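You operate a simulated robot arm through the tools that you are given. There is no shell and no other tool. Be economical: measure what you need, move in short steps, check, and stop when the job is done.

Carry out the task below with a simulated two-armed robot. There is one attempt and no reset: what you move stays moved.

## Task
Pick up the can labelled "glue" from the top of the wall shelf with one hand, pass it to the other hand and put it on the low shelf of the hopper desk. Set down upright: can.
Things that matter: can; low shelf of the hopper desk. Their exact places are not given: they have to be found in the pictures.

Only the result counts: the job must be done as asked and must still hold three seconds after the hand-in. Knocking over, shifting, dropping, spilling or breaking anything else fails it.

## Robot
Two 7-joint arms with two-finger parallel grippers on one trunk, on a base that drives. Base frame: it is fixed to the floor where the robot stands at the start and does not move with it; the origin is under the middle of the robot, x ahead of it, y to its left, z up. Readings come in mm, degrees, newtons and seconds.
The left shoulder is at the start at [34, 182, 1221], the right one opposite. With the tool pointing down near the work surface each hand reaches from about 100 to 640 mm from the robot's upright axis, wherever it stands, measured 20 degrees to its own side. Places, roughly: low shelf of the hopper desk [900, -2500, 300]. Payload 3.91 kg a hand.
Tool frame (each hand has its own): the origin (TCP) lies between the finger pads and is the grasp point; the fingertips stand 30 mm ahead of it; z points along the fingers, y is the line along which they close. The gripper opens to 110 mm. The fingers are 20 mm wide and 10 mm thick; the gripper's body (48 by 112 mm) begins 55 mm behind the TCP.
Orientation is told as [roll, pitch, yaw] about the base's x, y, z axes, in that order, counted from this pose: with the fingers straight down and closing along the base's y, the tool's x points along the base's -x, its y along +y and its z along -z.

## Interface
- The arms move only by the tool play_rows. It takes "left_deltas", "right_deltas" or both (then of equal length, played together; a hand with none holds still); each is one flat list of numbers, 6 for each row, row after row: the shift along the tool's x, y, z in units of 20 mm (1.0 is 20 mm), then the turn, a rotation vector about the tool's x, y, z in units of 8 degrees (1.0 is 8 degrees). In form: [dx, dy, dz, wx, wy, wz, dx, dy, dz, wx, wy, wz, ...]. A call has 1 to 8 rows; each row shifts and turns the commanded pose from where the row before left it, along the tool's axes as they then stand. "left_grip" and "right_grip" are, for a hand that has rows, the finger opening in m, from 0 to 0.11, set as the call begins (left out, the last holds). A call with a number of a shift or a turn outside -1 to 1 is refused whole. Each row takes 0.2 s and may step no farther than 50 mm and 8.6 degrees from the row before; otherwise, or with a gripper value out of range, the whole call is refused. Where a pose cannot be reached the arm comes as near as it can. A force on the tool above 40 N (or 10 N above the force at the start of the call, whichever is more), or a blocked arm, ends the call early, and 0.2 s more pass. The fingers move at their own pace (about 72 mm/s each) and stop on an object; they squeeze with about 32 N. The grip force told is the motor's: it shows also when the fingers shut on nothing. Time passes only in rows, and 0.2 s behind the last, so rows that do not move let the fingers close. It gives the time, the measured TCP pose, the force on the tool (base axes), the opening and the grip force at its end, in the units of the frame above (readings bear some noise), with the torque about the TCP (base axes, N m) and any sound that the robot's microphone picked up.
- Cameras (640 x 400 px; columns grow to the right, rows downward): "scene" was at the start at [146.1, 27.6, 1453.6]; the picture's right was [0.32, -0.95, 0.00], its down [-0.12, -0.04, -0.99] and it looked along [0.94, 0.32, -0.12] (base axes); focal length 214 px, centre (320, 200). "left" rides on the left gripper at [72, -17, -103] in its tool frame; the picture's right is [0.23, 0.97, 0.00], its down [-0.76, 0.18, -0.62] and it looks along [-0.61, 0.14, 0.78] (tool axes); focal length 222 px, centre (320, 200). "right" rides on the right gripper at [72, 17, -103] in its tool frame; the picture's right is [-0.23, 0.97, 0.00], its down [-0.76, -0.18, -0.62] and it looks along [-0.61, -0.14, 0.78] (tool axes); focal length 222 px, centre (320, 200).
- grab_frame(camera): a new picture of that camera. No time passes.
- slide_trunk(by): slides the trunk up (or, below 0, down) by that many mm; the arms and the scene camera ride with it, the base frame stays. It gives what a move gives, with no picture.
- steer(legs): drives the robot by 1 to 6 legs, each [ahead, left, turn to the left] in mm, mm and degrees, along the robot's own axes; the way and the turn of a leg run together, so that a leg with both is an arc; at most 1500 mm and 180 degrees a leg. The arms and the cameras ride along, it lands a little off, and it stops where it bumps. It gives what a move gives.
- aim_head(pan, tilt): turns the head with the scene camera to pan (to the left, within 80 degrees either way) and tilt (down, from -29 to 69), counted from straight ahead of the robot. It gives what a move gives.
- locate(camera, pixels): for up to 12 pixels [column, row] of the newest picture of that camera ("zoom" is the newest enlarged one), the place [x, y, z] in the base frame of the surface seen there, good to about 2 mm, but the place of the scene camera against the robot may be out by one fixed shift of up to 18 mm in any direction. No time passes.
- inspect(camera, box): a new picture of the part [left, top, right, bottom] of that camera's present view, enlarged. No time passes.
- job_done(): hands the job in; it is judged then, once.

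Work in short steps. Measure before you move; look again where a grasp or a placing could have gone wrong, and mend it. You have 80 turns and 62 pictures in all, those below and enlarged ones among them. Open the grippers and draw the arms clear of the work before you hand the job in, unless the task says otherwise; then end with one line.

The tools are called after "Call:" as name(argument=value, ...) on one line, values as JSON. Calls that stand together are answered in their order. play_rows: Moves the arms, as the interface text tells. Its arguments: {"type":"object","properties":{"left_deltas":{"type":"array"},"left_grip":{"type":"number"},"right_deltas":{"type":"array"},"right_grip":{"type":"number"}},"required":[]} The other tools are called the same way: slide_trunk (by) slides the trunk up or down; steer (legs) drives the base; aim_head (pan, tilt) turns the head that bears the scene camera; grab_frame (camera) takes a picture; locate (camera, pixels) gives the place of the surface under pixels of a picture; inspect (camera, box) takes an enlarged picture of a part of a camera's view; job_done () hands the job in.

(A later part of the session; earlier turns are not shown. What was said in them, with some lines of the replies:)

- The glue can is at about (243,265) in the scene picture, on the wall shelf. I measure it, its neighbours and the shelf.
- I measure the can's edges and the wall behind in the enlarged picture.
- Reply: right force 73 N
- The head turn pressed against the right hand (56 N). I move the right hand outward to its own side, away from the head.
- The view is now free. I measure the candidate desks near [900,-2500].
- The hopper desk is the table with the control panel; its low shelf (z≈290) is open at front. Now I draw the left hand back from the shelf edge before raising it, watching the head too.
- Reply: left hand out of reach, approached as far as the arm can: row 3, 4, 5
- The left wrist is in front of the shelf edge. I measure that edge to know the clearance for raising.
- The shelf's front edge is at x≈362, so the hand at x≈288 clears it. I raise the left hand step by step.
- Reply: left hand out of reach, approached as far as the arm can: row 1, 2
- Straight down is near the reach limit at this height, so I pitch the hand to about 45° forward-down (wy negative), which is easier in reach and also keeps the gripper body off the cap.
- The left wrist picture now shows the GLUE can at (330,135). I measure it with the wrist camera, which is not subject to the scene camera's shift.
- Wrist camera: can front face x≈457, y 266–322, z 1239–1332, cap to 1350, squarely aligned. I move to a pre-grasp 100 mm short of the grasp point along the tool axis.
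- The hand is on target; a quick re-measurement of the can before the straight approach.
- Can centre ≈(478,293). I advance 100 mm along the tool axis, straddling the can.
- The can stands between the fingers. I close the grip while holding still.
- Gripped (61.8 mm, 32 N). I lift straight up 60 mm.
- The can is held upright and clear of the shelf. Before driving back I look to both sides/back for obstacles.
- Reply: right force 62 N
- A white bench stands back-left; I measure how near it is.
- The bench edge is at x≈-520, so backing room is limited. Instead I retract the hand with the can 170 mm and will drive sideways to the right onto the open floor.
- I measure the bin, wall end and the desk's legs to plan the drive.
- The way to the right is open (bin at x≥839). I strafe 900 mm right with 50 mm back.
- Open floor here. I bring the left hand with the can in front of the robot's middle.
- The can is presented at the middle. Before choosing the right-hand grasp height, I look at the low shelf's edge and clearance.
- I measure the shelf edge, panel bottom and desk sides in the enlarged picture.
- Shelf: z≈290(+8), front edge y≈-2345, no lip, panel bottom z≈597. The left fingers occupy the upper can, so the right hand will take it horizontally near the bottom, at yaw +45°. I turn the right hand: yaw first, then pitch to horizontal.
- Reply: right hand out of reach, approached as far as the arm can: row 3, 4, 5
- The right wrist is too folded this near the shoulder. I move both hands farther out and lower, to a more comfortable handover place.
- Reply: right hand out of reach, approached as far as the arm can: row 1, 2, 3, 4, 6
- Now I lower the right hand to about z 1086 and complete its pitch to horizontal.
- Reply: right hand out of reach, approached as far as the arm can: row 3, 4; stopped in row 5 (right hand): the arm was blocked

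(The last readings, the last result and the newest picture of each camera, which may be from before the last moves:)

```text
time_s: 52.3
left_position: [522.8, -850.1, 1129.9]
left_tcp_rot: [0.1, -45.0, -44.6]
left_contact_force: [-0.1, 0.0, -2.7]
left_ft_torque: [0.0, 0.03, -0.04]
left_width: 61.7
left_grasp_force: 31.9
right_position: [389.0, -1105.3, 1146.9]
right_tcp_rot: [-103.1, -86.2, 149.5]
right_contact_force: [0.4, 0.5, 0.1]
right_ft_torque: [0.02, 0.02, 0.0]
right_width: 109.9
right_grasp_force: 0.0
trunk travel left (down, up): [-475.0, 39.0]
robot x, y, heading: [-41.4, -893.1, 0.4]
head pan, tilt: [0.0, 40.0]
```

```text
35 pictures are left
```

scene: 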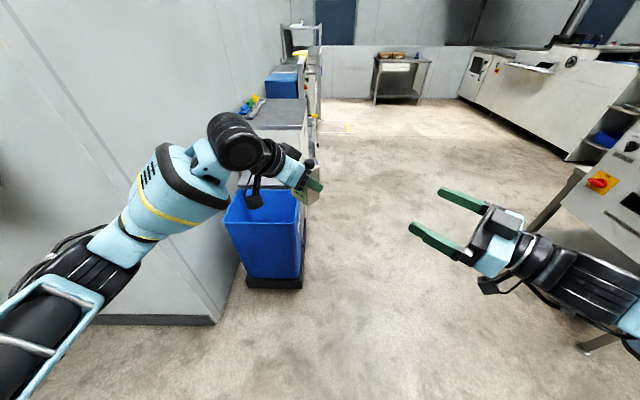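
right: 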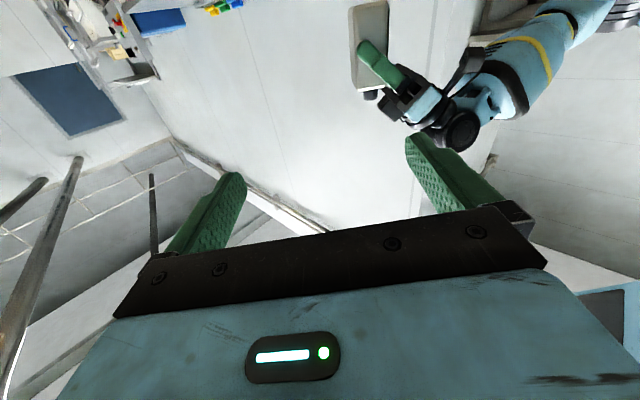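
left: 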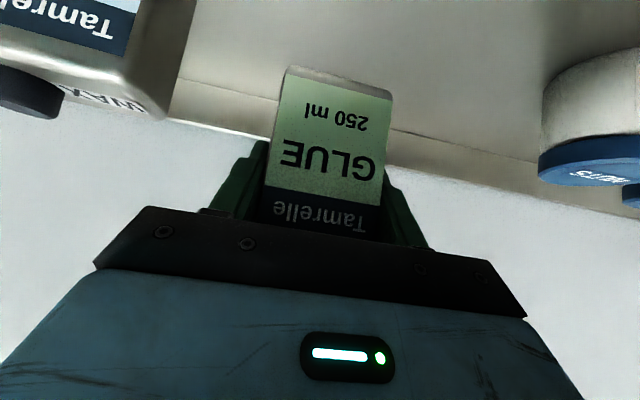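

The right hand is now horizontal pointing at 46°, with a small roll of ~3.7°. I move it to the pre-grasp point 130 mm from the can, correcting the roll on the way.

Call:
play_rows(right_deltas=[0.381, 0.535, 0.906, 0, 0, 0, 0.381, 0.535, 0.906, 0, 0, 0, 0.381, 0.535, 0.906, 0, 0, 0, 0.381, 0.535, 0.906, 0, 0, 0, 0.381, 0.535, 0.906, 0, 0, 0.1, 0.381, 0.535, 0.906, 0, 0, 0.1, 0.381, 0.535, 0.906, 0.07, 0.05, 0.13, 0.381, 0.535, 0.906, 0.07, 0.06, 0.13], right_grip=0.11)

Call:
grab_frame(camera="right")

Call:
grab_frame(camera="scene")

```text
time_s: 54.1
left_position: [522.6, -849.0, 1128.7]
left_tcp_rot: [0.0, -45.0, -44.5]
left_contact_force: [-0.1, 0.9, -2.0]
left_ft_torque: [0.02, -0.01, 0.0]
left_width: 61.6
left_grasp_force: 31.9
right_position: [428.6, -942.4, 1083.1]
right_tcp_rot: [-76.0, -89.9, 121.4]
right_contact_force: [-0.4, 0.3, -0.1]
right_ft_torque: [0.03, 0.0, 0.01]
right_width: 110.0
right_grasp_force: 0.0
trunk travel left (down, up): [-475.0, 39.0]
robot x, y, heading: [-37.8, -896.1, 0.4]
head pan, tilt: [0.0, 40.0]
```

```text
34 pictures are left
```

right: 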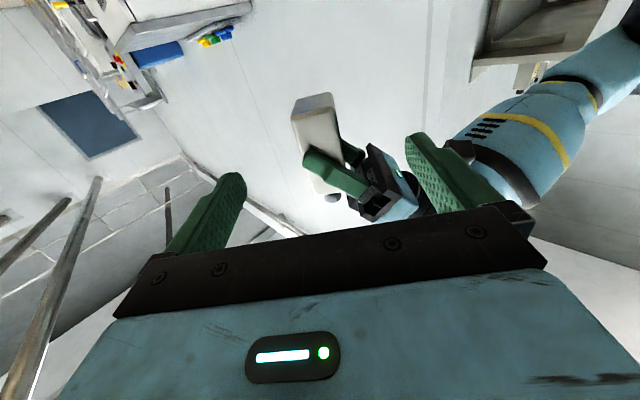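

```text
33 pictures are left
```

scene: 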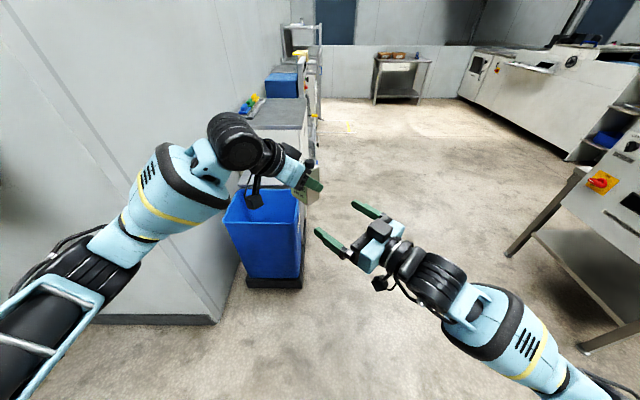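

Pre-grasp reached (direction ≈45.4°). I zoom with the right wrist camera to verify the can's and left fingertip's position.

Call:
inspect(camera="right", box=[260, 80, 420, 220])

Call:
locate(camera="right", pixels=[[312, 105], [295, 120], [330, 105], [315, 140], [334, 130], [303, 158], [340, 180], [312, 165]])

```text
2.86 times, centred on (340, 150) of right
```

zoom: 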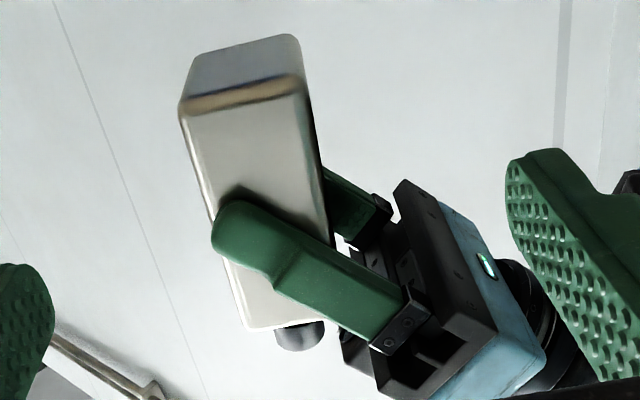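

```text
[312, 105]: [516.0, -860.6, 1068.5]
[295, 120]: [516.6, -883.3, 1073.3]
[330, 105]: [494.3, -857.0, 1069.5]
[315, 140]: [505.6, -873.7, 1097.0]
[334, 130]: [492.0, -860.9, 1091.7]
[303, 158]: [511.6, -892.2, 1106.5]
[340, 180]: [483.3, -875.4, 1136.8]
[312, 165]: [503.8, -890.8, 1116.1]
```

I measure the free strip between the can's bottom and the left finger.

Call:
locate(camera="zoom", pixels=[[186, 112], [300, 88], [205, 195], [218, 215], [240, 202], [214, 240], [310, 150], [190, 130], [240, 100], [240, 325]])

```text
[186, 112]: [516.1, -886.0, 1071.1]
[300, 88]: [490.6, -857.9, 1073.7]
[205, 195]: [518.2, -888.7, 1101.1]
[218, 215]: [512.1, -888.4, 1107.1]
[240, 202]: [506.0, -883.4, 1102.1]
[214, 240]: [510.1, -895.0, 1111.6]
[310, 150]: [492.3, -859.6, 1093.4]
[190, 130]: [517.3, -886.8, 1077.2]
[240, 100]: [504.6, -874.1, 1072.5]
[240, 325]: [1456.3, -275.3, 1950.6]
```

Free strip z 1070–1102; I set the right finger centre at z≈1085, shift 4.6 mm sideways to centre, and advance 122 mm.

Call:
play_rows(right_deltas=[-0.12, -0.23, 0, 0, 0, 0, 0, 0, 0.871, 0, 0, 0, 0, 0, 0.871, 0, 0, 0, 0, 0, 0.871, 0, 0, 0, 0, 0, 0.871, 0, 0, 0])

Call:
grab_frame(camera="right")

```text
time_s: 55.3
left_position: [522.6, -848.8, 1129.6]
left_tcp_rot: [-0.1, -45.0, -44.6]
left_contact_force: [0.6, -0.4, -3.2]
left_ft_torque: [0.05, -0.01, -0.02]
left_width: 61.8
left_grasp_force: 31.8
right_position: [480.8, -897.2, 1084.8]
right_tcp_rot: [-63.6, -89.9, 109.0]
right_contact_force: [0.4, -0.1, -0.6]
right_ft_torque: [0.0, 0.02, -0.01]
right_width: 110.2
right_grasp_force: 0.1
trunk travel left (down, up): [-475.0, 39.0]
robot x, y, heading: [-35.1, -891.0, 0.7]
head pan, tilt: [0.0, 40.0]
```

```text
31 pictures are left
```

right: 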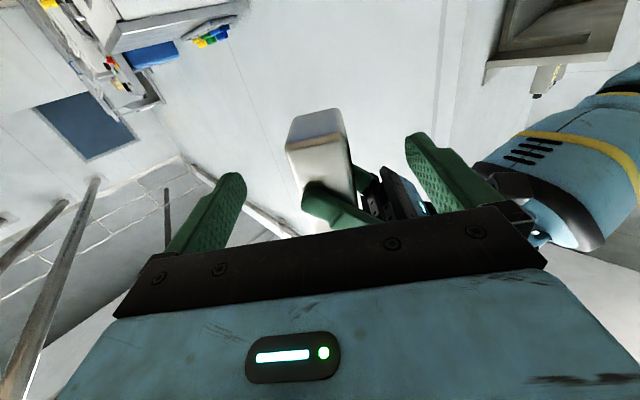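

Centred, with the left gripper body well clear. I finish the last 52 mm of approach.

Call:
play_rows(right_deltas=[0, 0, 0.871, 0, 0, 0, 0, 0, 0.871, 0, 0, 0, 0, 0, 0.871, 0, 0, 0])

Call:
grab_frame(camera="right")

Call:
inspect(camera="scene", box=[220, 120, 460, 280])

```text
time_s: 56.1
left_position: [522.4, -848.9, 1129.0]
left_tcp_rot: [0.0, -45.0, -44.5]
left_contact_force: [0.3, 0.0, -2.8]
left_ft_torque: [-0.01, 0.03, -0.01]
left_width: 61.9
left_grasp_force: 32.3
right_position: [518.0, -859.1, 1087.4]
right_tcp_rot: [-42.1, -90.0, 87.5]
right_contact_force: [-0.5, 0.1, 0.3]
right_ft_torque: [0.0, -0.01, 0.03]
right_width: 110.4
right_grasp_force: 0.0
trunk travel left (down, up): [-475.0, 39.0]
robot x, y, heading: [-35.0, -895.1, 0.4]
head pan, tilt: [0.0, 40.0]
```

```text
30 pictures are left
```

right: 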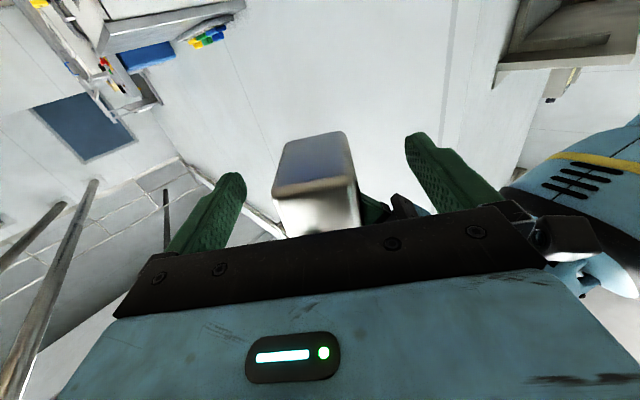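

```text
2.50 times, centred on (340, 200) of scene
```

zoom: 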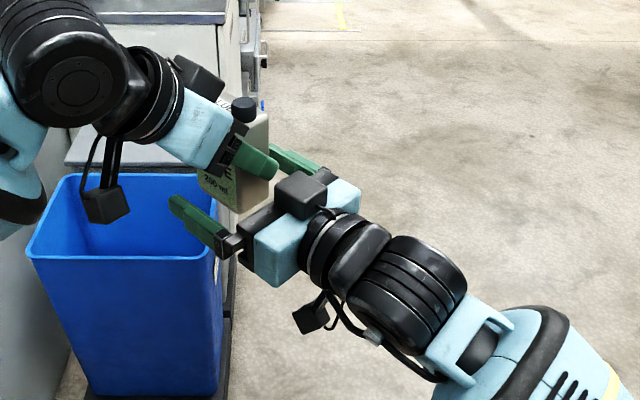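

The can bottom is between the right fingers (can at ~(318,180)). I lower 2 mm and close the right hand.

Call:
play_rows(right_deltas=[0.1, 0, 0, 0, 0, 0, 0, 0, 0, 0, 0, 0])

Call:
play_rows(right_deltas=[0, 0, 0, 0, 0, 0, 0, 0, 0, 0, 0, 0, 0, 0, 0, 0, 0, 0, 0, 0, 0, 0, 0, 0, 0, 0, 0, 0, 0, 0], right_grip=0.02)

Call:
grab_frame(camera="right")

```text
time_s: 56.7
left_position: [523.4, -850.3, 1130.2]
left_tcp_rot: [0.1, -45.1, -44.6]
left_contact_force: [0.0, -0.6, -2.2]
left_ft_torque: [0.01, 0.0, 0.03]
left_width: 61.6
left_grasp_force: 32.4
right_position: [517.2, -860.5, 1084.4]
right_tcp_rot: [-107.1, -89.8, 152.6]
right_contact_force: [-0.6, 0.1, 0.4]
right_ft_torque: [-0.01, 0.02, -0.05]
right_width: 110.1
right_grasp_force: 0.0
trunk travel left (down, up): [-475.0, 39.0]
robot x, y, heading: [-39.6, -893.1, 0.3]
head pan, tilt: [0.0, 40.0]
```

```text
time_s: 57.9
left_position: [522.2, -850.8, 1129.6]
left_tcp_rot: [0.1, -44.9, -44.6]
left_contact_force: [-6.3, 5.4, -1.5]
left_ft_torque: [-0.02, 0.22, -0.52]
left_width: 61.7
left_grasp_force: 32.4
right_position: [515.9, -860.1, 1084.5]
right_tcp_rot: [-62.0, -89.9, 107.2]
right_contact_force: [6.0, -5.0, -0.3]
right_ft_torque: [0.26, 0.08, 0.46]
right_width: 43.9
right_grasp_force: 31.8
trunk travel left (down, up): [-475.0, 39.0]
robot x, y, heading: [-34.3, -890.2, 0.2]
head pan, tilt: [0.0, 40.0]
```

```text
28 pictures are left
```

right: 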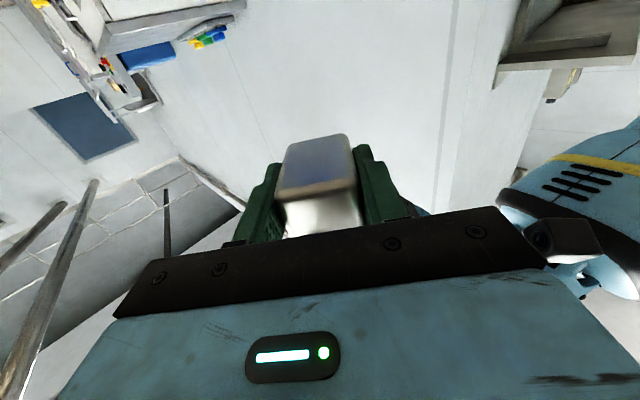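

Both hands hold the can (43.9 mm, 32 N). I relieve the side force by 2 mm, then open the left only to 85 mm so its finger won't touch the right gripper body.

Call:
play_rows(right_deltas=[0, -0.09, 0, 0, 0, 0, 0, 0, 0, 0, 0, 0])

Call:
play_rows(left_deltas=[0, 0, 0, 0, 0, 0, 0, 0, 0, 0, 0, 0, 0, 0, 0, 0, 0, 0], left_grip=0.085)

Call:
grab_frame(camera="left")

```text
time_s: 58.5
left_position: [521.9, -849.4, 1129.9]
left_tcp_rot: [0.0, -45.0, -44.7]
left_contact_force: [-1.7, 0.2, -2.7]
left_ft_torque: [0.4, -0.13, 0.24]
left_width: 61.5
left_grasp_force: 32.0
right_position: [517.9, -860.7, 1083.4]
right_tcp_rot: [-109.4, -90.0, 154.8]
right_contact_force: [1.9, -0.8, 0.2]
right_ft_torque: [-0.4, 0.24, -0.24]
right_width: 43.7
right_grasp_force: 32.2
trunk travel left (down, up): [-475.0, 39.0]
robot x, y, heading: [-36.4, -893.2, 0.4]
head pan, tilt: [0.0, 40.0]
```

```text
time_s: 59.3
left_position: [523.0, -849.3, 1128.7]
left_tcp_rot: [0.0, -45.0, -44.7]
left_contact_force: [-0.4, 0.1, 0.4]
left_ft_torque: [-0.02, 0.0, -0.01]
left_width: 85.0
left_grasp_force: 0.0
right_position: [518.4, -860.9, 1084.0]
right_tcp_rot: [-87.3, -89.9, 132.6]
right_contact_force: [-0.1, 0.1, 0.0]
right_ft_torque: [0.0, 0.02, 0.02]
right_width: 43.8
right_grasp_force: 31.7
trunk travel left (down, up): [-475.0, 39.0]
robot x, y, heading: [-35.0, -894.4, 0.3]
head pan, tilt: [0.0, 40.0]
```

```text
27 pictures are left
```

left: 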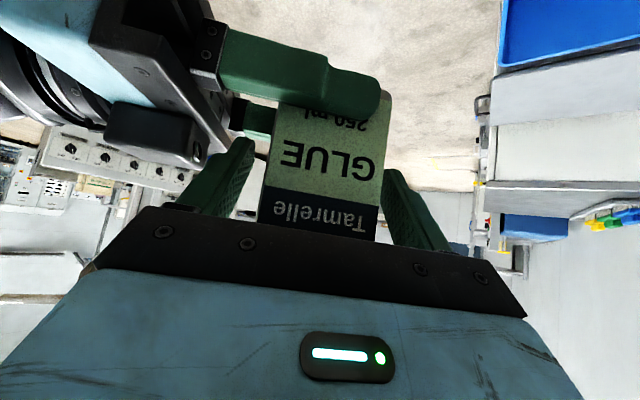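

The right hand holds the can; left fingers are clear on both sides. I retract the left hand straight back along its axis.

Call:
play_rows(left_deltas=[0, 0, -0.5, 0, 0, 0, 0, 0, -1, 0, 0, 0, 0, 0, -1, 0, 0, 0, 0, 0, -1, 0, 0, 0, 0, 0, -1, 0, 0, 0, 0, 0, -1, 0, 0, 0, 0, 0, -1, 0, 0, 0])

Call:
grab_frame(camera="scene")

Call:
grab_frame(camera="left")

```text
time_s: 60.9
left_position: [456.0, -785.2, 1221.9]
left_tcp_rot: [0.0, -44.9, -44.6]
left_contact_force: [-0.8, -0.7, 0.0]
left_ft_torque: [-0.01, -0.03, 0.0]
left_width: 85.2
left_grasp_force: 0.0
right_position: [517.8, -861.2, 1085.0]
right_tcp_rot: [-99.0, -89.9, 144.3]
right_contact_force: [0.2, -0.2, 0.1]
right_ft_torque: [0.01, 0.03, 0.02]
right_width: 43.8
right_grasp_force: 31.8
trunk travel left (down, up): [-475.0, 39.0]
robot x, y, heading: [-39.0, -889.0, 0.2]
head pan, tilt: [0.0, 40.0]
```

```text
26 pictures are left
```

scene: 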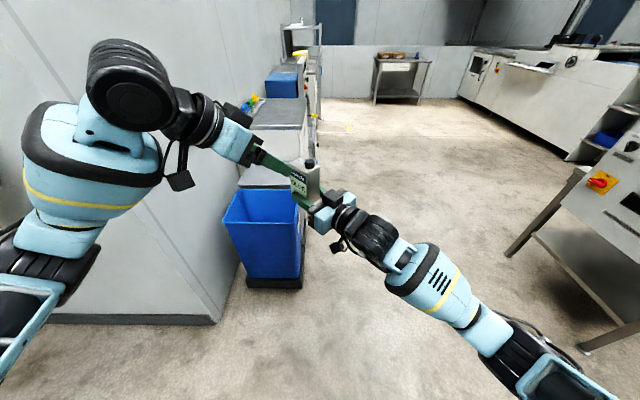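

```text
25 pictures are left
```

left: 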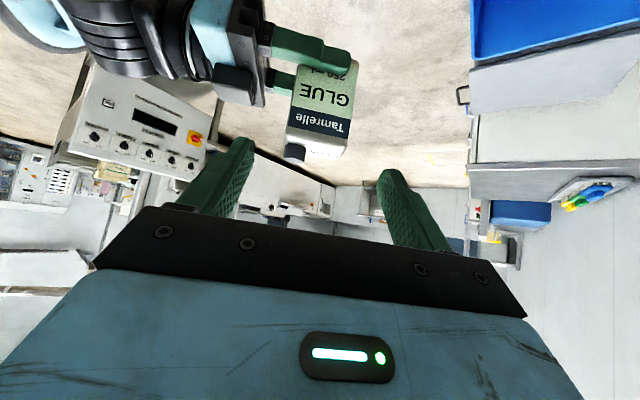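

Handover succeeded: can upright in the right hand. I pull the left arm back to its own side.

Call:
play_rows(left_deltas=[0.54, 0, -0.96, 0, 0, 0, 0.54, 0, -0.96, 0, 0, 0, 0.54, 0, -0.96, 0, 0, 0, 0.54, 0, -0.96, 0, 0, 0, 0.54, 0, -0.96, 0, 0, 0, 0.54, 0, -0.96, 0, 0, 0, 0.54, 0, -0.96, 0, 0, 0, 0.54, 0, -0.96, 0, 0, 0])

Call:
play_rows(right_deltas=[0, -0.5, 0, 0.9, 0, 0, 0, -0.5, 0, 0.9, 0, 0, 0, -0.5, 0, 0.9, 0, 0, 0, -0.5, 0, 0.9, 0, 0, 0, -0.5, 0, 0.9, 0, 0, 0, -0.5, 0, 0.9, 0, 0, 0, -0.5, 0, 0.275, 0, 0])

Call:
aim_head(pan=-20, tilt=40)

Call:
grab_frame(camera="scene")

```text
time_s: 62.7
left_position: [335.8, -665.7, 1269.5]
left_tcp_rot: [0.0, -45.1, -44.6]
left_contact_force: [-0.3, 0.4, 1.0]
left_ft_torque: [-0.02, -0.03, -0.02]
left_width: 85.0
left_grasp_force: 0.0
right_position: [517.2, -860.0, 1084.0]
right_tcp_rot: [-102.0, -89.9, 147.3]
right_contact_force: [-0.5, 0.7, 0.5]
right_ft_torque: [-0.03, 0.07, 0.01]
right_width: 43.7
right_grasp_force: 32.1
trunk travel left (down, up): [-475.0, 39.0]
robot x, y, heading: [-38.3, -892.2, 0.2]
head pan, tilt: [0.0, 40.0]
```

```text
time_s: 64.3
left_position: [336.9, -665.8, 1269.3]
left_tcp_rot: [0.0, -45.0, -44.6]
left_contact_force: [-0.1, 0.7, -0.7]
left_ft_torque: [0.0, -0.01, -0.02]
left_width: 85.0
left_grasp_force: 0.1
right_position: [579.9, -1001.0, 1049.9]
right_tcp_rot: [56.8, -88.8, -31.3]
right_contact_force: [-0.4, 0.1, -3.5]
right_ft_torque: [-0.01, 0.04, 0.0]
right_width: 43.6
right_grasp_force: 32.2
right hand out of reach, approached as far as the arm can: row 1, 2, 3, 4, 5, 6, 7
trunk travel left (down, up): [-475.0, 39.0]
robot x, y, heading: [-37.4, -894.1, 0.5]
head pan, tilt: [0.0, 40.0]
```

```text
time_s: 65.1
left_position: [336.5, -666.6, 1268.4]
left_tcp_rot: [0.0, -45.0, -44.6]
left_contact_force: [0.1, -0.1, 0.6]
left_ft_torque: [-0.02, 0.02, 0.04]
left_width: 84.9
left_grasp_force: 0.0
right_position: [579.2, -1001.1, 1049.8]
right_tcp_rot: [56.6, -88.7, -31.1]
right_contact_force: [-0.4, -0.6, -3.0]
right_ft_torque: [0.0, 0.01, 0.02]
right_width: 43.9
right_grasp_force: 32.4
trunk travel left (down, up): [-475.0, 39.0]
robot x, y, heading: [-40.1, -893.3, 0.6]
head pan, tilt: [-20.0, 40.0]
```

```text
24 pictures are left
```

scene: 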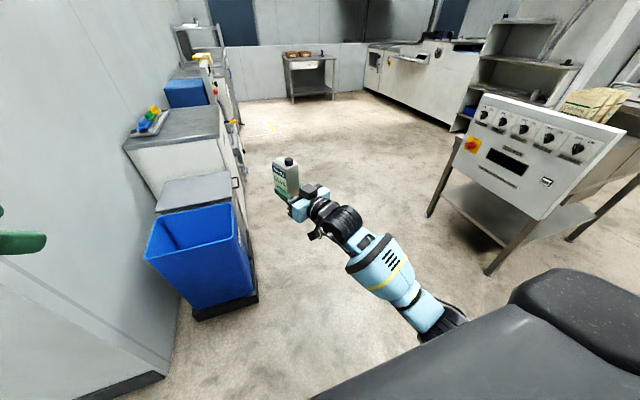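

The hand stopped at yaw ≈25° due to reach. I lower it (and draw in a little), where the arm has more freedom, keeping the can upright.

Call:
play_rows(right_deltas=[1, 0, -0.3, 0, 0, 0, 1, 0, -0.3, 0, 0, 0, 1, 0, -0.3, 0, 0, 0, 1, 0, -0.3, 0, 0, 0, 1, 0, -0.3, 0, 0, 0, 1, 0, -0.3, 0, 0, 0, 1, 0, -0.3, 0, 0, 0, 1, 0, -0.3, 0, 0, 0])

```text
time_s: 66.9
left_position: [335.9, -666.4, 1270.3]
left_tcp_rot: [0.0, -45.1, -44.6]
left_contact_force: [0.1, -0.3, -0.7]
left_ft_torque: [0.02, 0.04, 0.02]
left_width: 85.1
left_grasp_force: 0.1
right_position: [543.0, -1037.6, 892.8]
right_tcp_rot: [59.4, -88.4, -34.0]
right_contact_force: [0.7, 0.8, -2.6]
right_ft_torque: [-0.07, 0.05, 0.01]
right_width: 43.6
right_grasp_force: 32.1
right hand out of reach, approached as far as the arm can: row 2, 4, 5, 7
trunk travel left (down, up): [-475.0, 39.0]
robot x, y, heading: [-37.7, -889.8, 0.7]
head pan, tilt: [-20.0, 40.0]
```

The hand (yaw ≈25°, upright) is fine as is; I'll turn the robot so that it points into the shelf. First drive forward-right, then turn −116°.

Call:
steer(legs=[[600, -300, 0], [0, 0, -116]])

Call:
aim_head(pan=30, tilt=40)

Call:
grab_frame(camera="scene")

```text
time_s: 75.4
left_position: [596.6, -1620.5, 1269.8]
left_tcp_rot: [-0.1, -45.0, -161.0]
left_contact_force: [0.3, -1.1, -0.4]
left_ft_torque: [-0.04, 0.0, 0.04]
left_width: 85.0
left_grasp_force: 0.0
right_position: [171.8, -1639.9, 894.0]
right_tcp_rot: [60.5, -88.5, -151.5]
right_contact_force: [-0.6, 0.4, -3.2]
right_ft_torque: [0.01, -0.03, 0.01]
right_width: 43.6
right_grasp_force: 32.0
trunk travel left (down, up): [-475.0, 39.0]
robot x, y, heading: [559.4, -1184.5, -115.9]
head pan, tilt: [-20.0, 40.0]
```

```text
time_s: 76.6
left_position: [597.2, -1620.3, 1269.1]
left_tcp_rot: [0.0, -45.0, -160.9]
left_contact_force: [-0.8, 0.3, -0.6]
left_ft_torque: [-0.01, 0.01, -0.02]
left_width: 85.1
left_grasp_force: 0.1
right_position: [172.8, -1640.5, 893.0]
right_tcp_rot: [60.1, -88.5, -151.2]
right_contact_force: [-0.4, -0.2, -3.2]
right_ft_torque: [0.04, 0.03, 0.0]
right_width: 43.9
right_grasp_force: 31.9
trunk travel left (down, up): [-475.0, 39.0]
robot x, y, heading: [560.8, -1184.6, -116.0]
head pan, tilt: [30.0, 40.0]
```

```text
23 pictures are left
```

scene: 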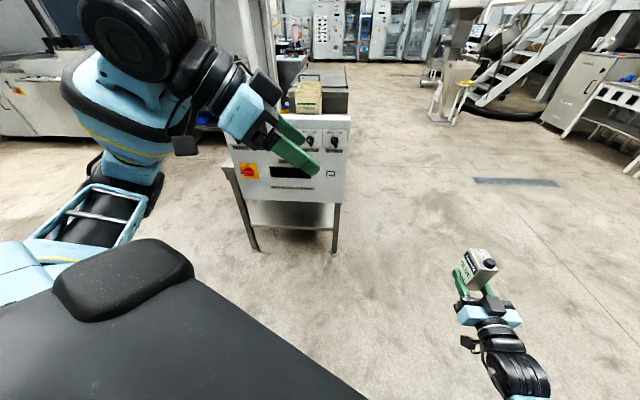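

The tool now points along −y (≈−91°). I tuck the left arm back to its earlier pose so it clears the desk, then drive nearer the desk, stopping ~250 mm short.

Call:
play_rows(left_deltas=[0, 0, 0, -0.707, 0, -0.707, 0, 0, 0, -0.707, 0, -0.707, 0, 0, 0, -0.707, 0, -0.707, 0, 0, 0, -0.707, 0, -0.707, 0, 0, 0, -0.707, 0, -0.707, 0, 0, 0, -0.442, 0, -0.442])

Call:
play_rows(left_deltas=[-0.177, 0.583, -0.883, 0, 0, 0, -0.177, 0.583, -0.883, 0, 0, 0, -0.177, 0.583, -0.883, 0, 0, 0, -0.177, 0.583, -0.883, 0, 0, 0, -0.177, 0.583, -0.883, 0, 0, 0, -0.177, 0.583, -0.883, 0, 0, 0])

Call:
steer(legs=[[149, 824, 0]])

Call:
aim_head(pan=0, tilt=45)

Call:
grab_frame(camera="scene")

```text
time_s: 78.0
left_position: [597.6, -1619.7, 1268.8]
left_tcp_rot: [0.0, -45.0, -115.8]
left_contact_force: [-0.3, -0.3, -0.3]
left_ft_torque: [0.0, 0.01, -0.01]
left_width: 85.3
left_grasp_force: 0.1
right_position: [174.7, -1640.5, 894.7]
right_tcp_rot: [60.5, -88.6, -151.5]
right_contact_force: [0.4, -1.0, -2.5]
right_ft_torque: [0.08, 0.01, -0.01]
right_width: 43.7
right_grasp_force: 32.0
trunk travel left (down, up): [-475.0, 39.0]
robot x, y, heading: [560.9, -1183.1, -115.7]
head pan, tilt: [30.0, 40.0]
```

```text
time_s: 79.4
left_position: [685.6, -1595.9, 1359.5]
left_tcp_rot: [0.0, -45.0, -116.0]
left_contact_force: [0.1, -0.7, -1.4]
left_ft_torque: [0.0, 0.0, 0.0]
left_width: 85.0
left_grasp_force: 0.0
right_position: [172.2, -1639.2, 894.6]
right_tcp_rot: [60.7, -88.6, -151.7]
right_contact_force: [0.4, -1.2, -2.0]
right_ft_torque: [0.02, 0.01, 0.03]
right_width: 43.8
right_grasp_force: 31.4
trunk travel left (down, up): [-475.0, 39.0]
robot x, y, heading: [561.3, -1186.3, -116.1]
head pan, tilt: [30.0, 40.0]
```

```text
time_s: 87.0
left_position: [1364.9, -2090.6, 1360.5]
left_tcp_rot: [0.2, -45.0, -115.9]
left_contact_force: [0.1, 0.3, 0.6]
left_ft_torque: [-0.03, 0.01, -0.02]
left_width: 85.0
left_grasp_force: 0.0
right_position: [851.7, -2136.1, 894.0]
right_tcp_rot: [60.0, -88.5, -150.9]
right_contact_force: [-0.1, 0.7, -2.5]
right_ft_torque: [0.02, -0.02, -0.03]
right_width: 43.6
right_grasp_force: 32.2
trunk travel left (down, up): [-475.0, 39.0]
robot x, y, heading: [1240.4, -1681.4, -116.0]
head pan, tilt: [30.0, 40.0]
```

```text
time_s: 88.0
left_position: [1364.2, -2091.3, 1359.4]
left_tcp_rot: [0.0, -45.1, -115.9]
left_contact_force: [-0.9, 0.0, 0.4]
left_ft_torque: [0.03, 0.03, -0.04]
left_width: 84.9
left_grasp_force: 0.0
right_position: [850.4, -2136.5, 893.2]
right_tcp_rot: [59.3, -88.5, -150.2]
right_contact_force: [-0.7, -0.4, -3.4]
right_ft_torque: [0.05, 0.01, 0.01]
right_width: 43.9
right_grasp_force: 32.3
trunk travel left (down, up): [-475.0, 39.0]
robot x, y, heading: [1238.8, -1680.9, -115.8]
head pan, tilt: [0.0, 45.0]
```

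```text
22 pictures are left
```

scene: 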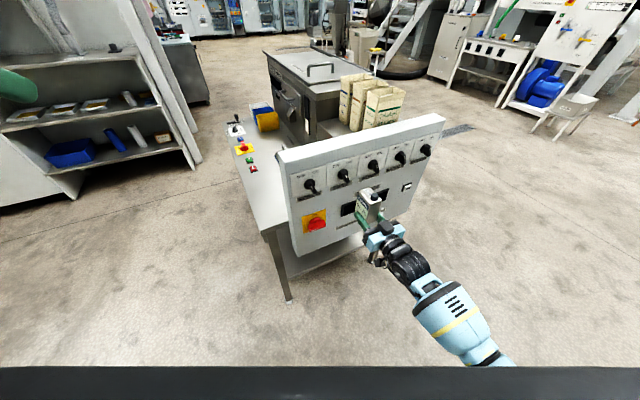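

The can is ~130 mm in front of the panel. I lower the trunk fully and look through the right wrist camera.

Call:
slide_trunk(by=-470)

Call:
grab_frame(camera="right")

Call:
grab_frame(camera="scene")

```text
refused: -470 is not a number from -400 to 400
```

```text
21 pictures are left
```

right: 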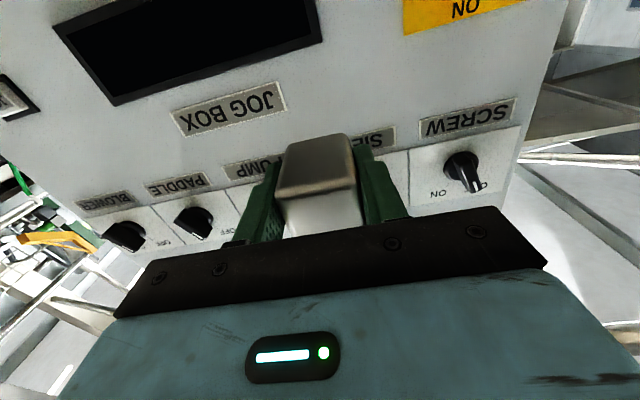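

```text
20 pictures are left
```

scene: 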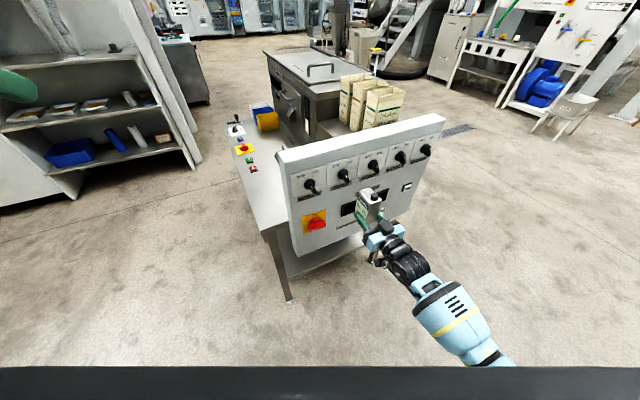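

Refused as too large; I slide in two steps.

Call:
slide_trunk(by=-400)

Call:
slide_trunk(by=-70)

Call:
grab_frame(camera="right")

```text
time_s: 91.8
left_position: [1343.0, -2136.5, 924.5]
left_tcp_rot: [0.0, -38.7, -115.9]
left_contact_force: [0.0, 0.2, -0.4]
left_ft_torque: [-0.02, -0.01, -0.01]
left_width: 84.9
left_grasp_force: 0.0
right_position: [888.0, -2060.0, 299.2]
right_tcp_rot: [27.7, -65.1, -118.5]
right_contact_force: [-0.4, -0.7, -3.0]
right_ft_torque: [0.08, -0.05, 0.01]
right_width: 44.1
right_grasp_force: 31.9
trunk travel left (down, up): [-75.0, 439.0]
robot x, y, heading: [1239.2, -1683.8, -115.7]
head pan, tilt: [0.0, 45.0]
```

```text
time_s: 92.9
left_position: [1343.8, -2135.9, 854.8]
left_tcp_rot: [-0.1, -38.7, -115.9]
left_contact_force: [0.1, 0.5, -0.1]
left_ft_torque: [-0.02, -0.01, -0.02]
left_width: 85.0
left_grasp_force: 0.0
right_position: [887.4, -2060.5, 228.1]
right_tcp_rot: [28.6, -64.9, -118.9]
right_contact_force: [0.3, 0.8, -2.5]
right_ft_torque: [0.09, -0.05, 0.01]
right_width: 43.7
right_grasp_force: 31.8
trunk travel left (down, up): [-5.0, 509.0]
robot x, y, heading: [1233.7, -1681.2, -116.0]
head pan, tilt: [0.0, 45.0]
```

```text
19 pictures are left
```

right: 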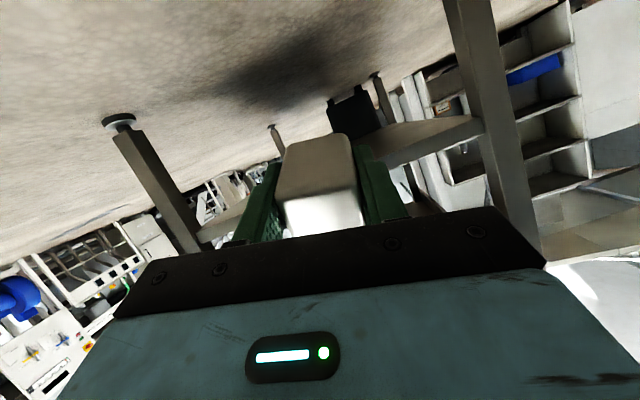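

The slide left the hand tilted ~25° and at z 228 (still gripping). I raise it ~110 mm and rotate back to upright in front of the desk.

Call:
play_rows(right_deltas=[-0.9, 0.2, -0.37, 0, 0, 0, -0.9, 0.2, -0.37, 0, 0, 0, -0.9, 0.2, -0.37, 0, 0, 0, -0.9, 0.2, -0.37, 0, 0, 0, -0.9, 0.2, -0.37, 0, 0, 0, -0.9, 0.2, -0.37, 0, 0, 0])

Call:
play_rows(right_deltas=[0, 0, 0, -0.01, -0.69, -0.38, 0, 0, 0, -0.01, -0.69, -0.38, 0, 0, 0, -0.01, -0.69, -0.38, 0, 0, 0, -0.01, -0.69, -0.38])

```text
time_s: 94.3
left_position: [1342.7, -2135.4, 855.3]
left_tcp_rot: [0.0, -38.8, -116.0]
left_contact_force: [0.3, 0.3, 1.3]
left_ft_torque: [-0.02, 0.0, 0.01]
left_width: 84.8
left_grasp_force: 0.0
right_position: [885.8, -2058.6, 347.7]
right_tcp_rot: [28.7, -64.8, -118.9]
right_contact_force: [-0.2, -0.2, -2.7]
right_ft_torque: [0.11, -0.02, 0.03]
right_width: 44.0
right_grasp_force: 32.4
trunk travel left (down, up): [-5.0, 509.0]
robot x, y, heading: [1237.4, -1682.3, -116.0]
head pan, tilt: [0.0, 45.0]
```

```text
time_s: 95.3
left_position: [1344.0, -2136.3, 854.4]
left_tcp_rot: [-0.1, -38.7, -115.9]
left_contact_force: [-0.7, -0.1, 0.6]
left_ft_torque: [0.0, 0.01, 0.01]
left_width: 84.9
left_grasp_force: 0.2
right_position: [799.6, -2058.7, 357.7]
right_tcp_rot: [87.9, -89.4, -177.5]
right_contact_force: [-0.4, -0.1, -3.6]
right_ft_torque: [0.0, 0.02, 0.0]
right_width: 44.0
right_grasp_force: 31.6
right hand out of reach, approached as far as the arm can: row 1, 2, 3, 4
trunk travel left (down, up): [-5.0, 509.0]
robot x, y, heading: [1237.2, -1681.4, -115.7]
head pan, tilt: [0.0, 45.0]
```

Upright again (pitch −89.4°) at (800,−2059,358). I look with the right wrist camera at the shelf.

Call:
grab_frame(camera="right")

Call:
grab_frame(camera="scene")

```text
18 pictures are left
```

right: 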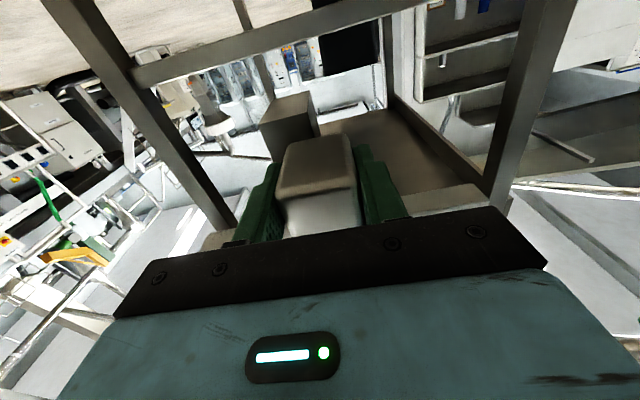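

```text
17 pictures are left
```

scene: 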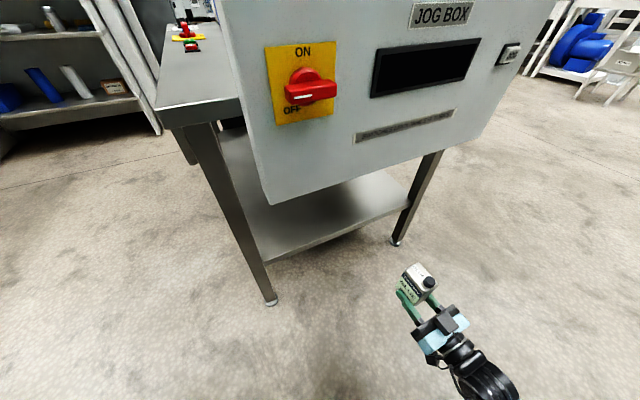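

I measure the shelf edge in both pictures (right camera: bar from (140,75) to (330,15); scene: edge (265,262)–(410,190)).

Call:
locate(camera="right", pixels=[[160, 72], [230, 50], [330, 18], [235, 58], [232, 43], [110, 90], [520, 120], [290, 120], [385, 150]])

Call:
locate(camera="scene", pixels=[[270, 260], [330, 235], [390, 207], [330, 228], [350, 205], [270, 202], [400, 163], [240, 255], [425, 175], [418, 268], [428, 282], [405, 268]])

Call:
inspect(camera="scene", box=[200, 140, 480, 320])

```text
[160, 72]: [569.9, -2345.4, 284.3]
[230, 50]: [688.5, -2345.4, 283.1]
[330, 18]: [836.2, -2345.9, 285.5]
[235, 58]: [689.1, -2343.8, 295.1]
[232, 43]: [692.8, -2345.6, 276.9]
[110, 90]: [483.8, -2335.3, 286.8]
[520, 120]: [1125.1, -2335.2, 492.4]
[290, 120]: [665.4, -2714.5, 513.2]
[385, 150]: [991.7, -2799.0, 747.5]
```

```text
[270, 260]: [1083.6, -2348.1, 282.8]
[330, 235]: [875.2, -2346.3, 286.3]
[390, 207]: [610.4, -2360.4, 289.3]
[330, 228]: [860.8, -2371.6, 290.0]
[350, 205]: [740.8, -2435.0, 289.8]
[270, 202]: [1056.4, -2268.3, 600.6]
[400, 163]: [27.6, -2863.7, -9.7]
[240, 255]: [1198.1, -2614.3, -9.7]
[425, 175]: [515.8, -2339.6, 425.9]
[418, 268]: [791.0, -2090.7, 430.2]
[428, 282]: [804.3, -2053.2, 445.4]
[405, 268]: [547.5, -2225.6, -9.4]
```

```text
2.22 times, centred on (340, 230) of scene
```

zoom: 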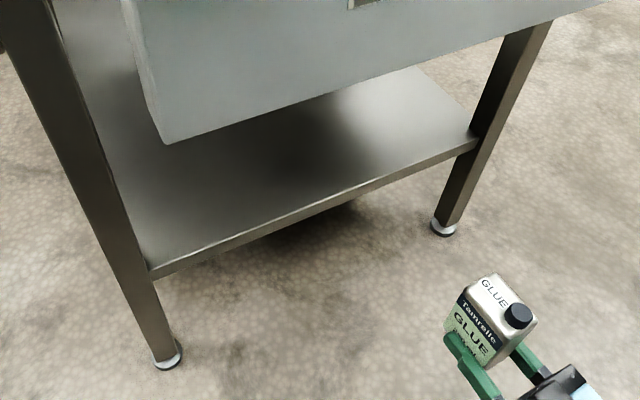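

Shelf edge y≈−2345, top z≈299. I first extend the arm 100 mm toward the shelf while lowering to z≈338, so the base needs to drive less.

Call:
play_rows(right_deltas=[0.2, 0, 1, 0, 0, 0, 0.2, 0, 1, 0, 0, 0, 0.2, 0, 1, 0, 0, 0, 0.2, 0, 1, 0, 0, 0, 0.2, 0, 1, 0, 0, 0])

```text
time_s: 96.5
left_position: [1343.6, -2135.3, 854.8]
left_tcp_rot: [0.0, -38.7, -115.9]
left_contact_force: [0.0, 0.0, -0.8]
left_ft_torque: [0.04, -0.01, 0.0]
left_width: 85.0
left_grasp_force: 0.1
right_position: [792.8, -2159.2, 338.3]
right_tcp_rot: [76.5, -89.7, -166.3]
right_contact_force: [0.8, 0.0, -3.0]
right_ft_torque: [0.04, -0.04, 0.01]
right_width: 43.8
right_grasp_force: 31.9
right hand out of reach, approached as far as the arm can: row 1
trunk travel left (down, up): [-5.0, 509.0]
robot x, y, heading: [1243.1, -1682.5, -115.8]
head pan, tilt: [0.0, 45.0]
```

That worked exactly; extend another 120 mm (still short of the shelf: TCP y≈−2279).

Call:
play_rows(right_deltas=[0, 0, 1, 0, 0, 0, 0, 0, 1, 0, 0, 0, 0, 0, 1, 0, 0, 0, 0, 0, 1, 0, 0, 0, 0, 0, 1, 0, 0, 0, 0, 0, 1, 0, 0, 0])

Call:
grab_frame(camera="right")

Call:
grab_frame(camera="scene")

```text
time_s: 97.9
left_position: [1344.6, -2136.5, 854.5]
left_tcp_rot: [0.0, -38.7, -116.0]
left_contact_force: [0.3, -0.2, 0.3]
left_ft_torque: [0.0, 0.01, 0.0]
left_width: 85.0
left_grasp_force: 0.1
right_position: [795.2, -2279.4, 337.5]
right_tcp_rot: [-79.0, -89.8, -11.1]
right_contact_force: [0.5, 0.1, -2.8]
right_ft_torque: [0.04, 0.0, 0.02]
right_width: 43.9
right_grasp_force: 31.7
trunk travel left (down, up): [-5.0, 509.0]
robot x, y, heading: [1237.9, -1684.2, -115.9]
head pan, tilt: [0.0, 45.0]
```

```text
15 pictures are left
```

right: 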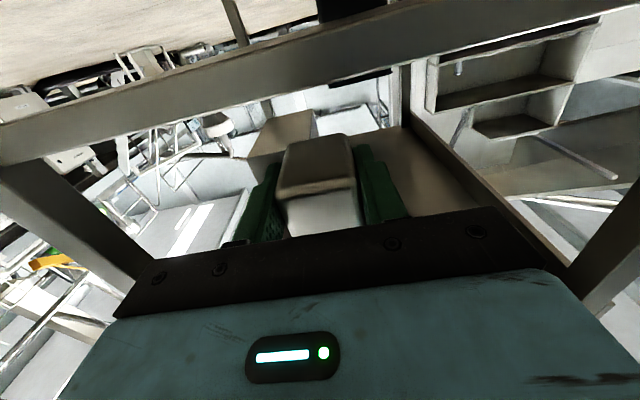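

```text
14 pictures are left
```

scene: 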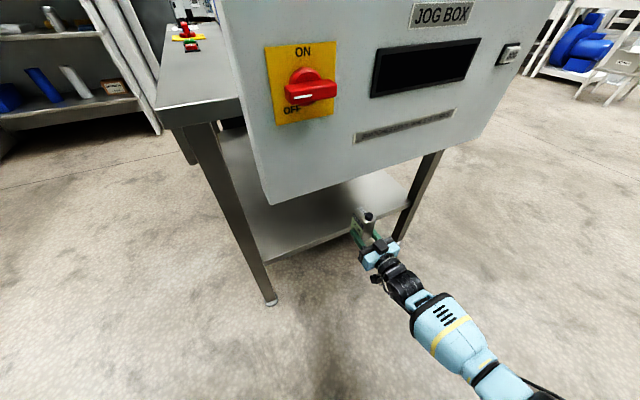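

Still upright, x between the legs. I measure shelf top edge and the can bottom with the wrist camera.

Call:
locate(camera="right", pixels=[[250, 100], [250, 94], [250, 106], [400, 58], [400, 64], [310, 160], [290, 185], [345, 180], [330, 145], [100, 130]])

```text
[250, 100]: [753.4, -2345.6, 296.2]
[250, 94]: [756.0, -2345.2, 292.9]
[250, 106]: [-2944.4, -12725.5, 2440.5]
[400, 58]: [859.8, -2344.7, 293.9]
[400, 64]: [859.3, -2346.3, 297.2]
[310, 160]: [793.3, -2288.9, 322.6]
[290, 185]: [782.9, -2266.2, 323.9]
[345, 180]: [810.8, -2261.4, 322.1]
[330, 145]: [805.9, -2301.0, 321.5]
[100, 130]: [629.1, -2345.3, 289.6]
```

Can bottom z≈322, shelf top ≈299, edge y=−2345. I extend 112 mm, sliding the can over the shelf with ~22 mm clearance.

Call:
play_rows(right_deltas=[0, 0, 0.935, 0, 0, 0, 0, 0, 0.935, 0, 0, 0, 0, 0, 0.935, 0, 0, 0, 0, 0, 0.935, 0, 0, 0, 0, 0, 0.935, 0, 0, 0, 0, 0, 0.935, 0, 0, 0])

Call:
grab_frame(camera="right")

```text
time_s: 99.3
left_position: [1343.7, -2135.9, 854.5]
left_tcp_rot: [0.0, -38.8, -115.9]
left_contact_force: [0.4, 0.7, 0.8]
left_ft_torque: [-0.01, -0.02, -0.02]
left_width: 84.9
left_grasp_force: 0.0
right_position: [794.2, -2384.3, 347.4]
right_tcp_rot: [-93.1, -90.0, 3.0]
right_contact_force: [0.3, 0.5, -2.8]
right_ft_torque: [-0.01, -0.01, 0.0]
right_width: 43.7
right_grasp_force: 32.2
right hand out of reach, approached as far as the arm can: row 6
trunk travel left (down, up): [-5.0, 509.0]
robot x, y, heading: [1237.2, -1681.1, -115.7]
head pan, tilt: [0.0, 45.0]
```

```text
13 pictures are left
```

right: 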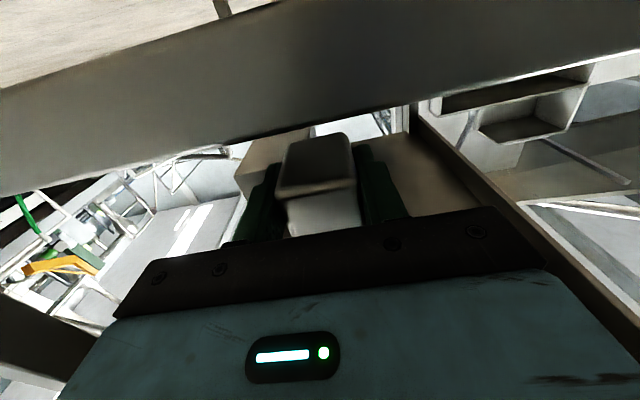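

At the arm's limit (z crept up to 347). I draw back 80 mm, drive the base 80 mm closer and re-check.

Call:
play_rows(right_deltas=[0, 0, -1, 0, 0, 0, 0, 0, -1, 0, 0, 0, 0, 0, -1, 0, 0, 0, 0, 0, -1, 0, 0, 0])

Call:
steer(legs=[[63, 31, 0]])

```text
time_s: 100.3
left_position: [1344.0, -2135.5, 855.2]
left_tcp_rot: [0.0, -38.8, -115.9]
left_contact_force: [-0.4, 0.1, -0.5]
left_ft_torque: [0.02, 0.0, -0.01]
left_width: 85.2
left_grasp_force: 0.1
right_position: [792.1, -2303.5, 347.6]
right_tcp_rot: [-80.2, -89.9, -9.8]
right_contact_force: [0.5, 0.0, -2.2]
right_ft_torque: [0.02, -0.03, 0.01]
right_width: 43.9
right_grasp_force: 31.8
trunk travel left (down, up): [-5.0, 509.0]
robot x, y, heading: [1235.6, -1681.2, -115.6]
head pan, tilt: [0.0, 45.0]
```

```text
time_s: 101.3
left_position: [1343.6, -2206.5, 854.6]
left_tcp_rot: [-0.1, -38.7, -115.8]
left_contact_force: [0.5, -0.3, 0.1]
left_ft_torque: [-0.02, 0.0, -0.01]
left_width: 85.0
left_grasp_force: 0.1
right_position: [792.8, -2372.9, 348.5]
right_tcp_rot: [-73.7, -89.8, -16.2]
right_contact_force: [-0.1, 0.9, -3.3]
right_ft_torque: [0.04, 0.01, 0.0]
right_width: 44.1
right_grasp_force: 31.5
trunk travel left (down, up): [-5.0, 509.0]
robot x, y, heading: [1238.5, -1750.7, -116.1]
head pan, tilt: [0.0, 45.0]
```

Now TCP y=−2373. I advance 15 mm and lower 26 mm, leaving ~7 mm under the can.

Call:
play_rows(right_deltas=[0, 0, 0.75, 0, 0, 0, 0.65, 0, 0, 0, 0, 0, 0.65, 0, 0, 0, 0, 0])

Call:
grab_frame(camera="right")

Call:
inspect(camera="scene", box=[280, 160, 440, 290])

```text
time_s: 102.1
left_position: [1343.6, -2205.7, 855.9]
left_tcp_rot: [-0.1, -38.8, -115.9]
left_contact_force: [0.0, 0.1, 0.4]
left_ft_torque: [0.01, -0.03, 0.0]
left_width: 85.0
left_grasp_force: 0.2
right_position: [792.9, -2388.8, 322.5]
right_tcp_rot: [-49.6, -89.8, -40.5]
right_contact_force: [0.7, 0.3, -3.1]
right_ft_torque: [0.02, -0.01, 0.01]
right_width: 43.8
right_grasp_force: 32.2
trunk travel left (down, up): [-5.0, 509.0]
robot x, y, heading: [1236.3, -1753.8, -115.7]
head pan, tilt: [0.0, 45.0]
```

```text
12 pictures are left
```

right: 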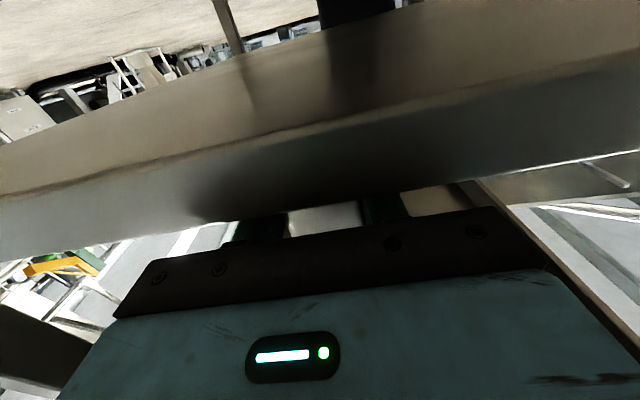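

```text
3.08 times, centred on (360, 225) of scene
```

zoom: 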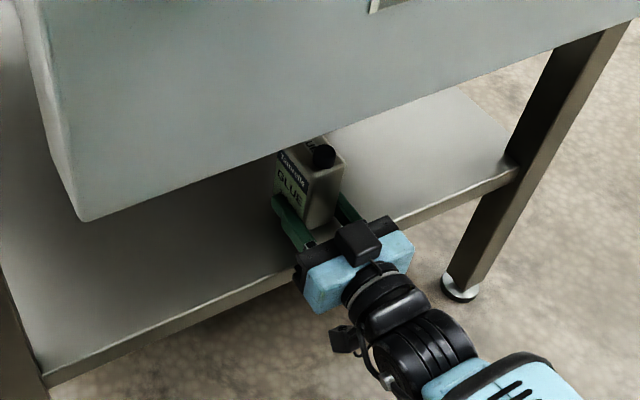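

The can is over the shelf with the gripper body just outside the edge. I lower gently in 2 mm rows, watching the force.

Call:
play_rows(right_deltas=[0.1, 0, 0, 0, 0, 0, 0.1, 0, 0, 0, 0, 0, 0.1, 0, 0, 0, 0, 0])

```text
time_s: 102.9
left_position: [1343.0, -2206.0, 855.2]
left_tcp_rot: [0.0, -38.9, -115.9]
left_contact_force: [0.8, -0.1, 0.0]
left_ft_torque: [-0.04, 0.0, -0.02]
left_width: 85.1
left_grasp_force: 0.1
right_position: [793.5, -2388.9, 316.7]
right_tcp_rot: [-83.7, -89.9, -6.3]
right_contact_force: [-0.1, -0.6, -1.7]
right_ft_torque: [0.02, 0.0, -0.01]
right_width: 44.0
right_grasp_force: 31.8
trunk travel left (down, up): [-5.0, 509.0]
robot x, y, heading: [1237.1, -1753.7, -116.1]
head pan, tilt: [0.0, 45.0]
```

Force is −1.7 N (slightly less than the weight). I go on 1 mm at a time.

Call:
play_rows(right_deltas=[0.05, 0, 0, 0, 0, 0, 0, 0, 0, 0, 0, 0])

Call:
play_rows(right_deltas=[0.05, 0, 0, 0, 0, 0, 0, 0, 0, 0, 0, 0])

```text
time_s: 103.5
left_position: [1343.5, -2206.0, 854.3]
left_tcp_rot: [0.1, -38.8, -115.9]
left_contact_force: [0.5, 0.0, 0.1]
left_ft_torque: [0.0, 0.04, -0.01]
left_width: 84.9
left_grasp_force: 0.0
right_position: [792.8, -2389.6, 315.1]
right_tcp_rot: [-120.3, -90.0, 30.3]
right_contact_force: [-0.5, 0.3, -0.5]
right_ft_torque: [0.06, -0.04, 0.05]
right_width: 44.2
right_grasp_force: 31.6
trunk travel left (down, up): [-5.0, 509.0]
robot x, y, heading: [1238.6, -1749.3, -115.8]
head pan, tilt: [0.0, 45.0]
```

```text
time_s: 104.1
left_position: [1344.2, -2206.0, 855.4]
left_tcp_rot: [0.0, -38.7, -115.9]
left_contact_force: [0.0, -0.7, -0.3]
left_ft_torque: [-0.05, -0.01, 0.0]
left_width: 84.9
left_grasp_force: 0.1
right_position: [793.7, -2389.9, 315.0]
right_tcp_rot: [-147.6, -89.8, 57.5]
right_contact_force: [-0.8, 0.9, 4.4]
right_ft_torque: [0.17, -0.07, 0.04]
right_width: 43.8
right_grasp_force: 31.9
trunk travel left (down, up): [-5.0, 509.0]
robot x, y, heading: [1239.4, -1751.0, -115.9]
head pan, tilt: [0.0, 45.0]
```

The can stands on the shelf (+4.4 N). I open the right hand.

Call:
play_rows(right_deltas=[0, 0, 0, 0, 0, 0, 0, 0, 0, 0, 0, 0, 0, 0, 0, 0, 0, 0, 0, 0, 0, 0, 0, 0], right_grip=0.09)

Call:
inspect(camera="scene", box=[280, 160, 440, 290])

```text
time_s: 105.1
left_position: [1343.7, -2205.6, 855.5]
left_tcp_rot: [0.0, -38.8, -115.8]
left_contact_force: [-0.1, -1.4, 0.2]
left_ft_torque: [-0.02, 0.03, -0.01]
left_width: 84.9
left_grasp_force: 0.2
right_position: [793.5, -2389.3, 313.8]
right_tcp_rot: [-92.4, -89.9, 2.3]
right_contact_force: [0.3, 0.0, 0.5]
right_ft_torque: [0.02, 0.0, 0.0]
right_width: 90.0
right_grasp_force: 0.0
trunk travel left (down, up): [-5.0, 509.0]
robot x, y, heading: [1241.1, -1749.8, -115.8]
head pan, tilt: [0.0, 45.0]
```

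```text
3.08 times, centred on (360, 225) of scene
```

zoom: 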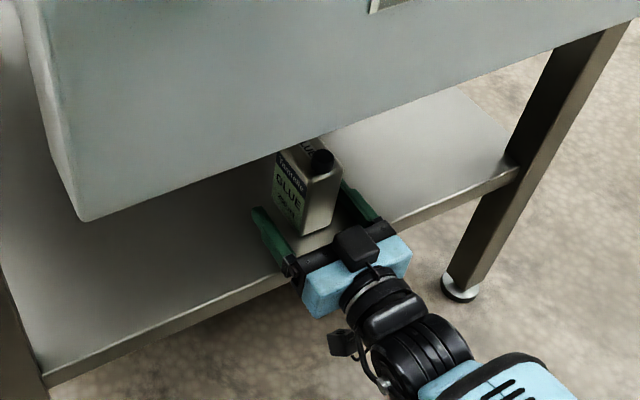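

The can stands upright, released. I withdraw the right hand straight back 160 mm.

Call:
play_rows(right_deltas=[-0.1, 0, -0.5, 0, 0, 0, 0, 0, -1, 0, 0, 0, 0, 0, -1, 0, 0, 0, 0, 0, -1, 0, 0, 0, 0, 0, -1, 0, 0, 0, 0, 0, -1, 0, 0, 0, 0, 0, -1, 0, 0, 0, 0, 0, -1, 0, 0, 0])

Call:
inspect(camera="scene", box=[280, 160, 440, 290])

Call:
locate(camera="zoom", pixels=[[300, 232], [335, 215], [275, 205], [320, 158], [310, 245]])

```text
time_s: 106.9
left_position: [1344.2, -2206.0, 854.4]
left_tcp_rot: [0.1, -38.8, -115.8]
left_contact_force: [0.2, -0.2, -0.1]
left_ft_torque: [0.03, -0.02, 0.03]
left_width: 85.0
left_grasp_force: 0.1
right_position: [792.3, -2238.8, 318.1]
right_tcp_rot: [98.5, -89.9, 171.7]
right_contact_force: [-0.7, -0.2, -0.7]
right_ft_torque: [-0.01, 0.02, -0.01]
right_width: 90.2
right_grasp_force: 0.0
trunk travel left (down, up): [-5.0, 509.0]
robot x, y, heading: [1239.6, -1750.1, -116.1]
head pan, tilt: [0.0, 45.0]
```

```text
3.08 times, centred on (360, 225) of scene
```

zoom: 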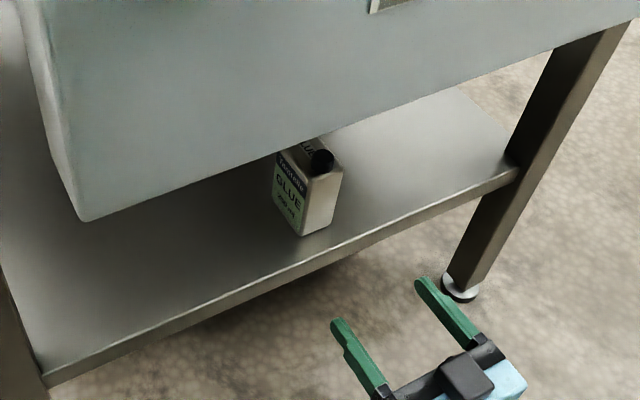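

```text
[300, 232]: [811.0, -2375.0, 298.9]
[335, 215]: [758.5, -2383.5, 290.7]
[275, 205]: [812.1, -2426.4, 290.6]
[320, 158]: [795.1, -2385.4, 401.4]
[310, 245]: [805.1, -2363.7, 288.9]
```

The GLUE can stands upright on the low shelf, both hands are open and clear, so I hand in.

Call:
job_done()

```text
The job is handed in.
```

The glue can went from the left hand to the right hand and now stands upright on the low shelf of the hopper desk, close to its front edge. Both grippers are open and clear, and the job is handed in.
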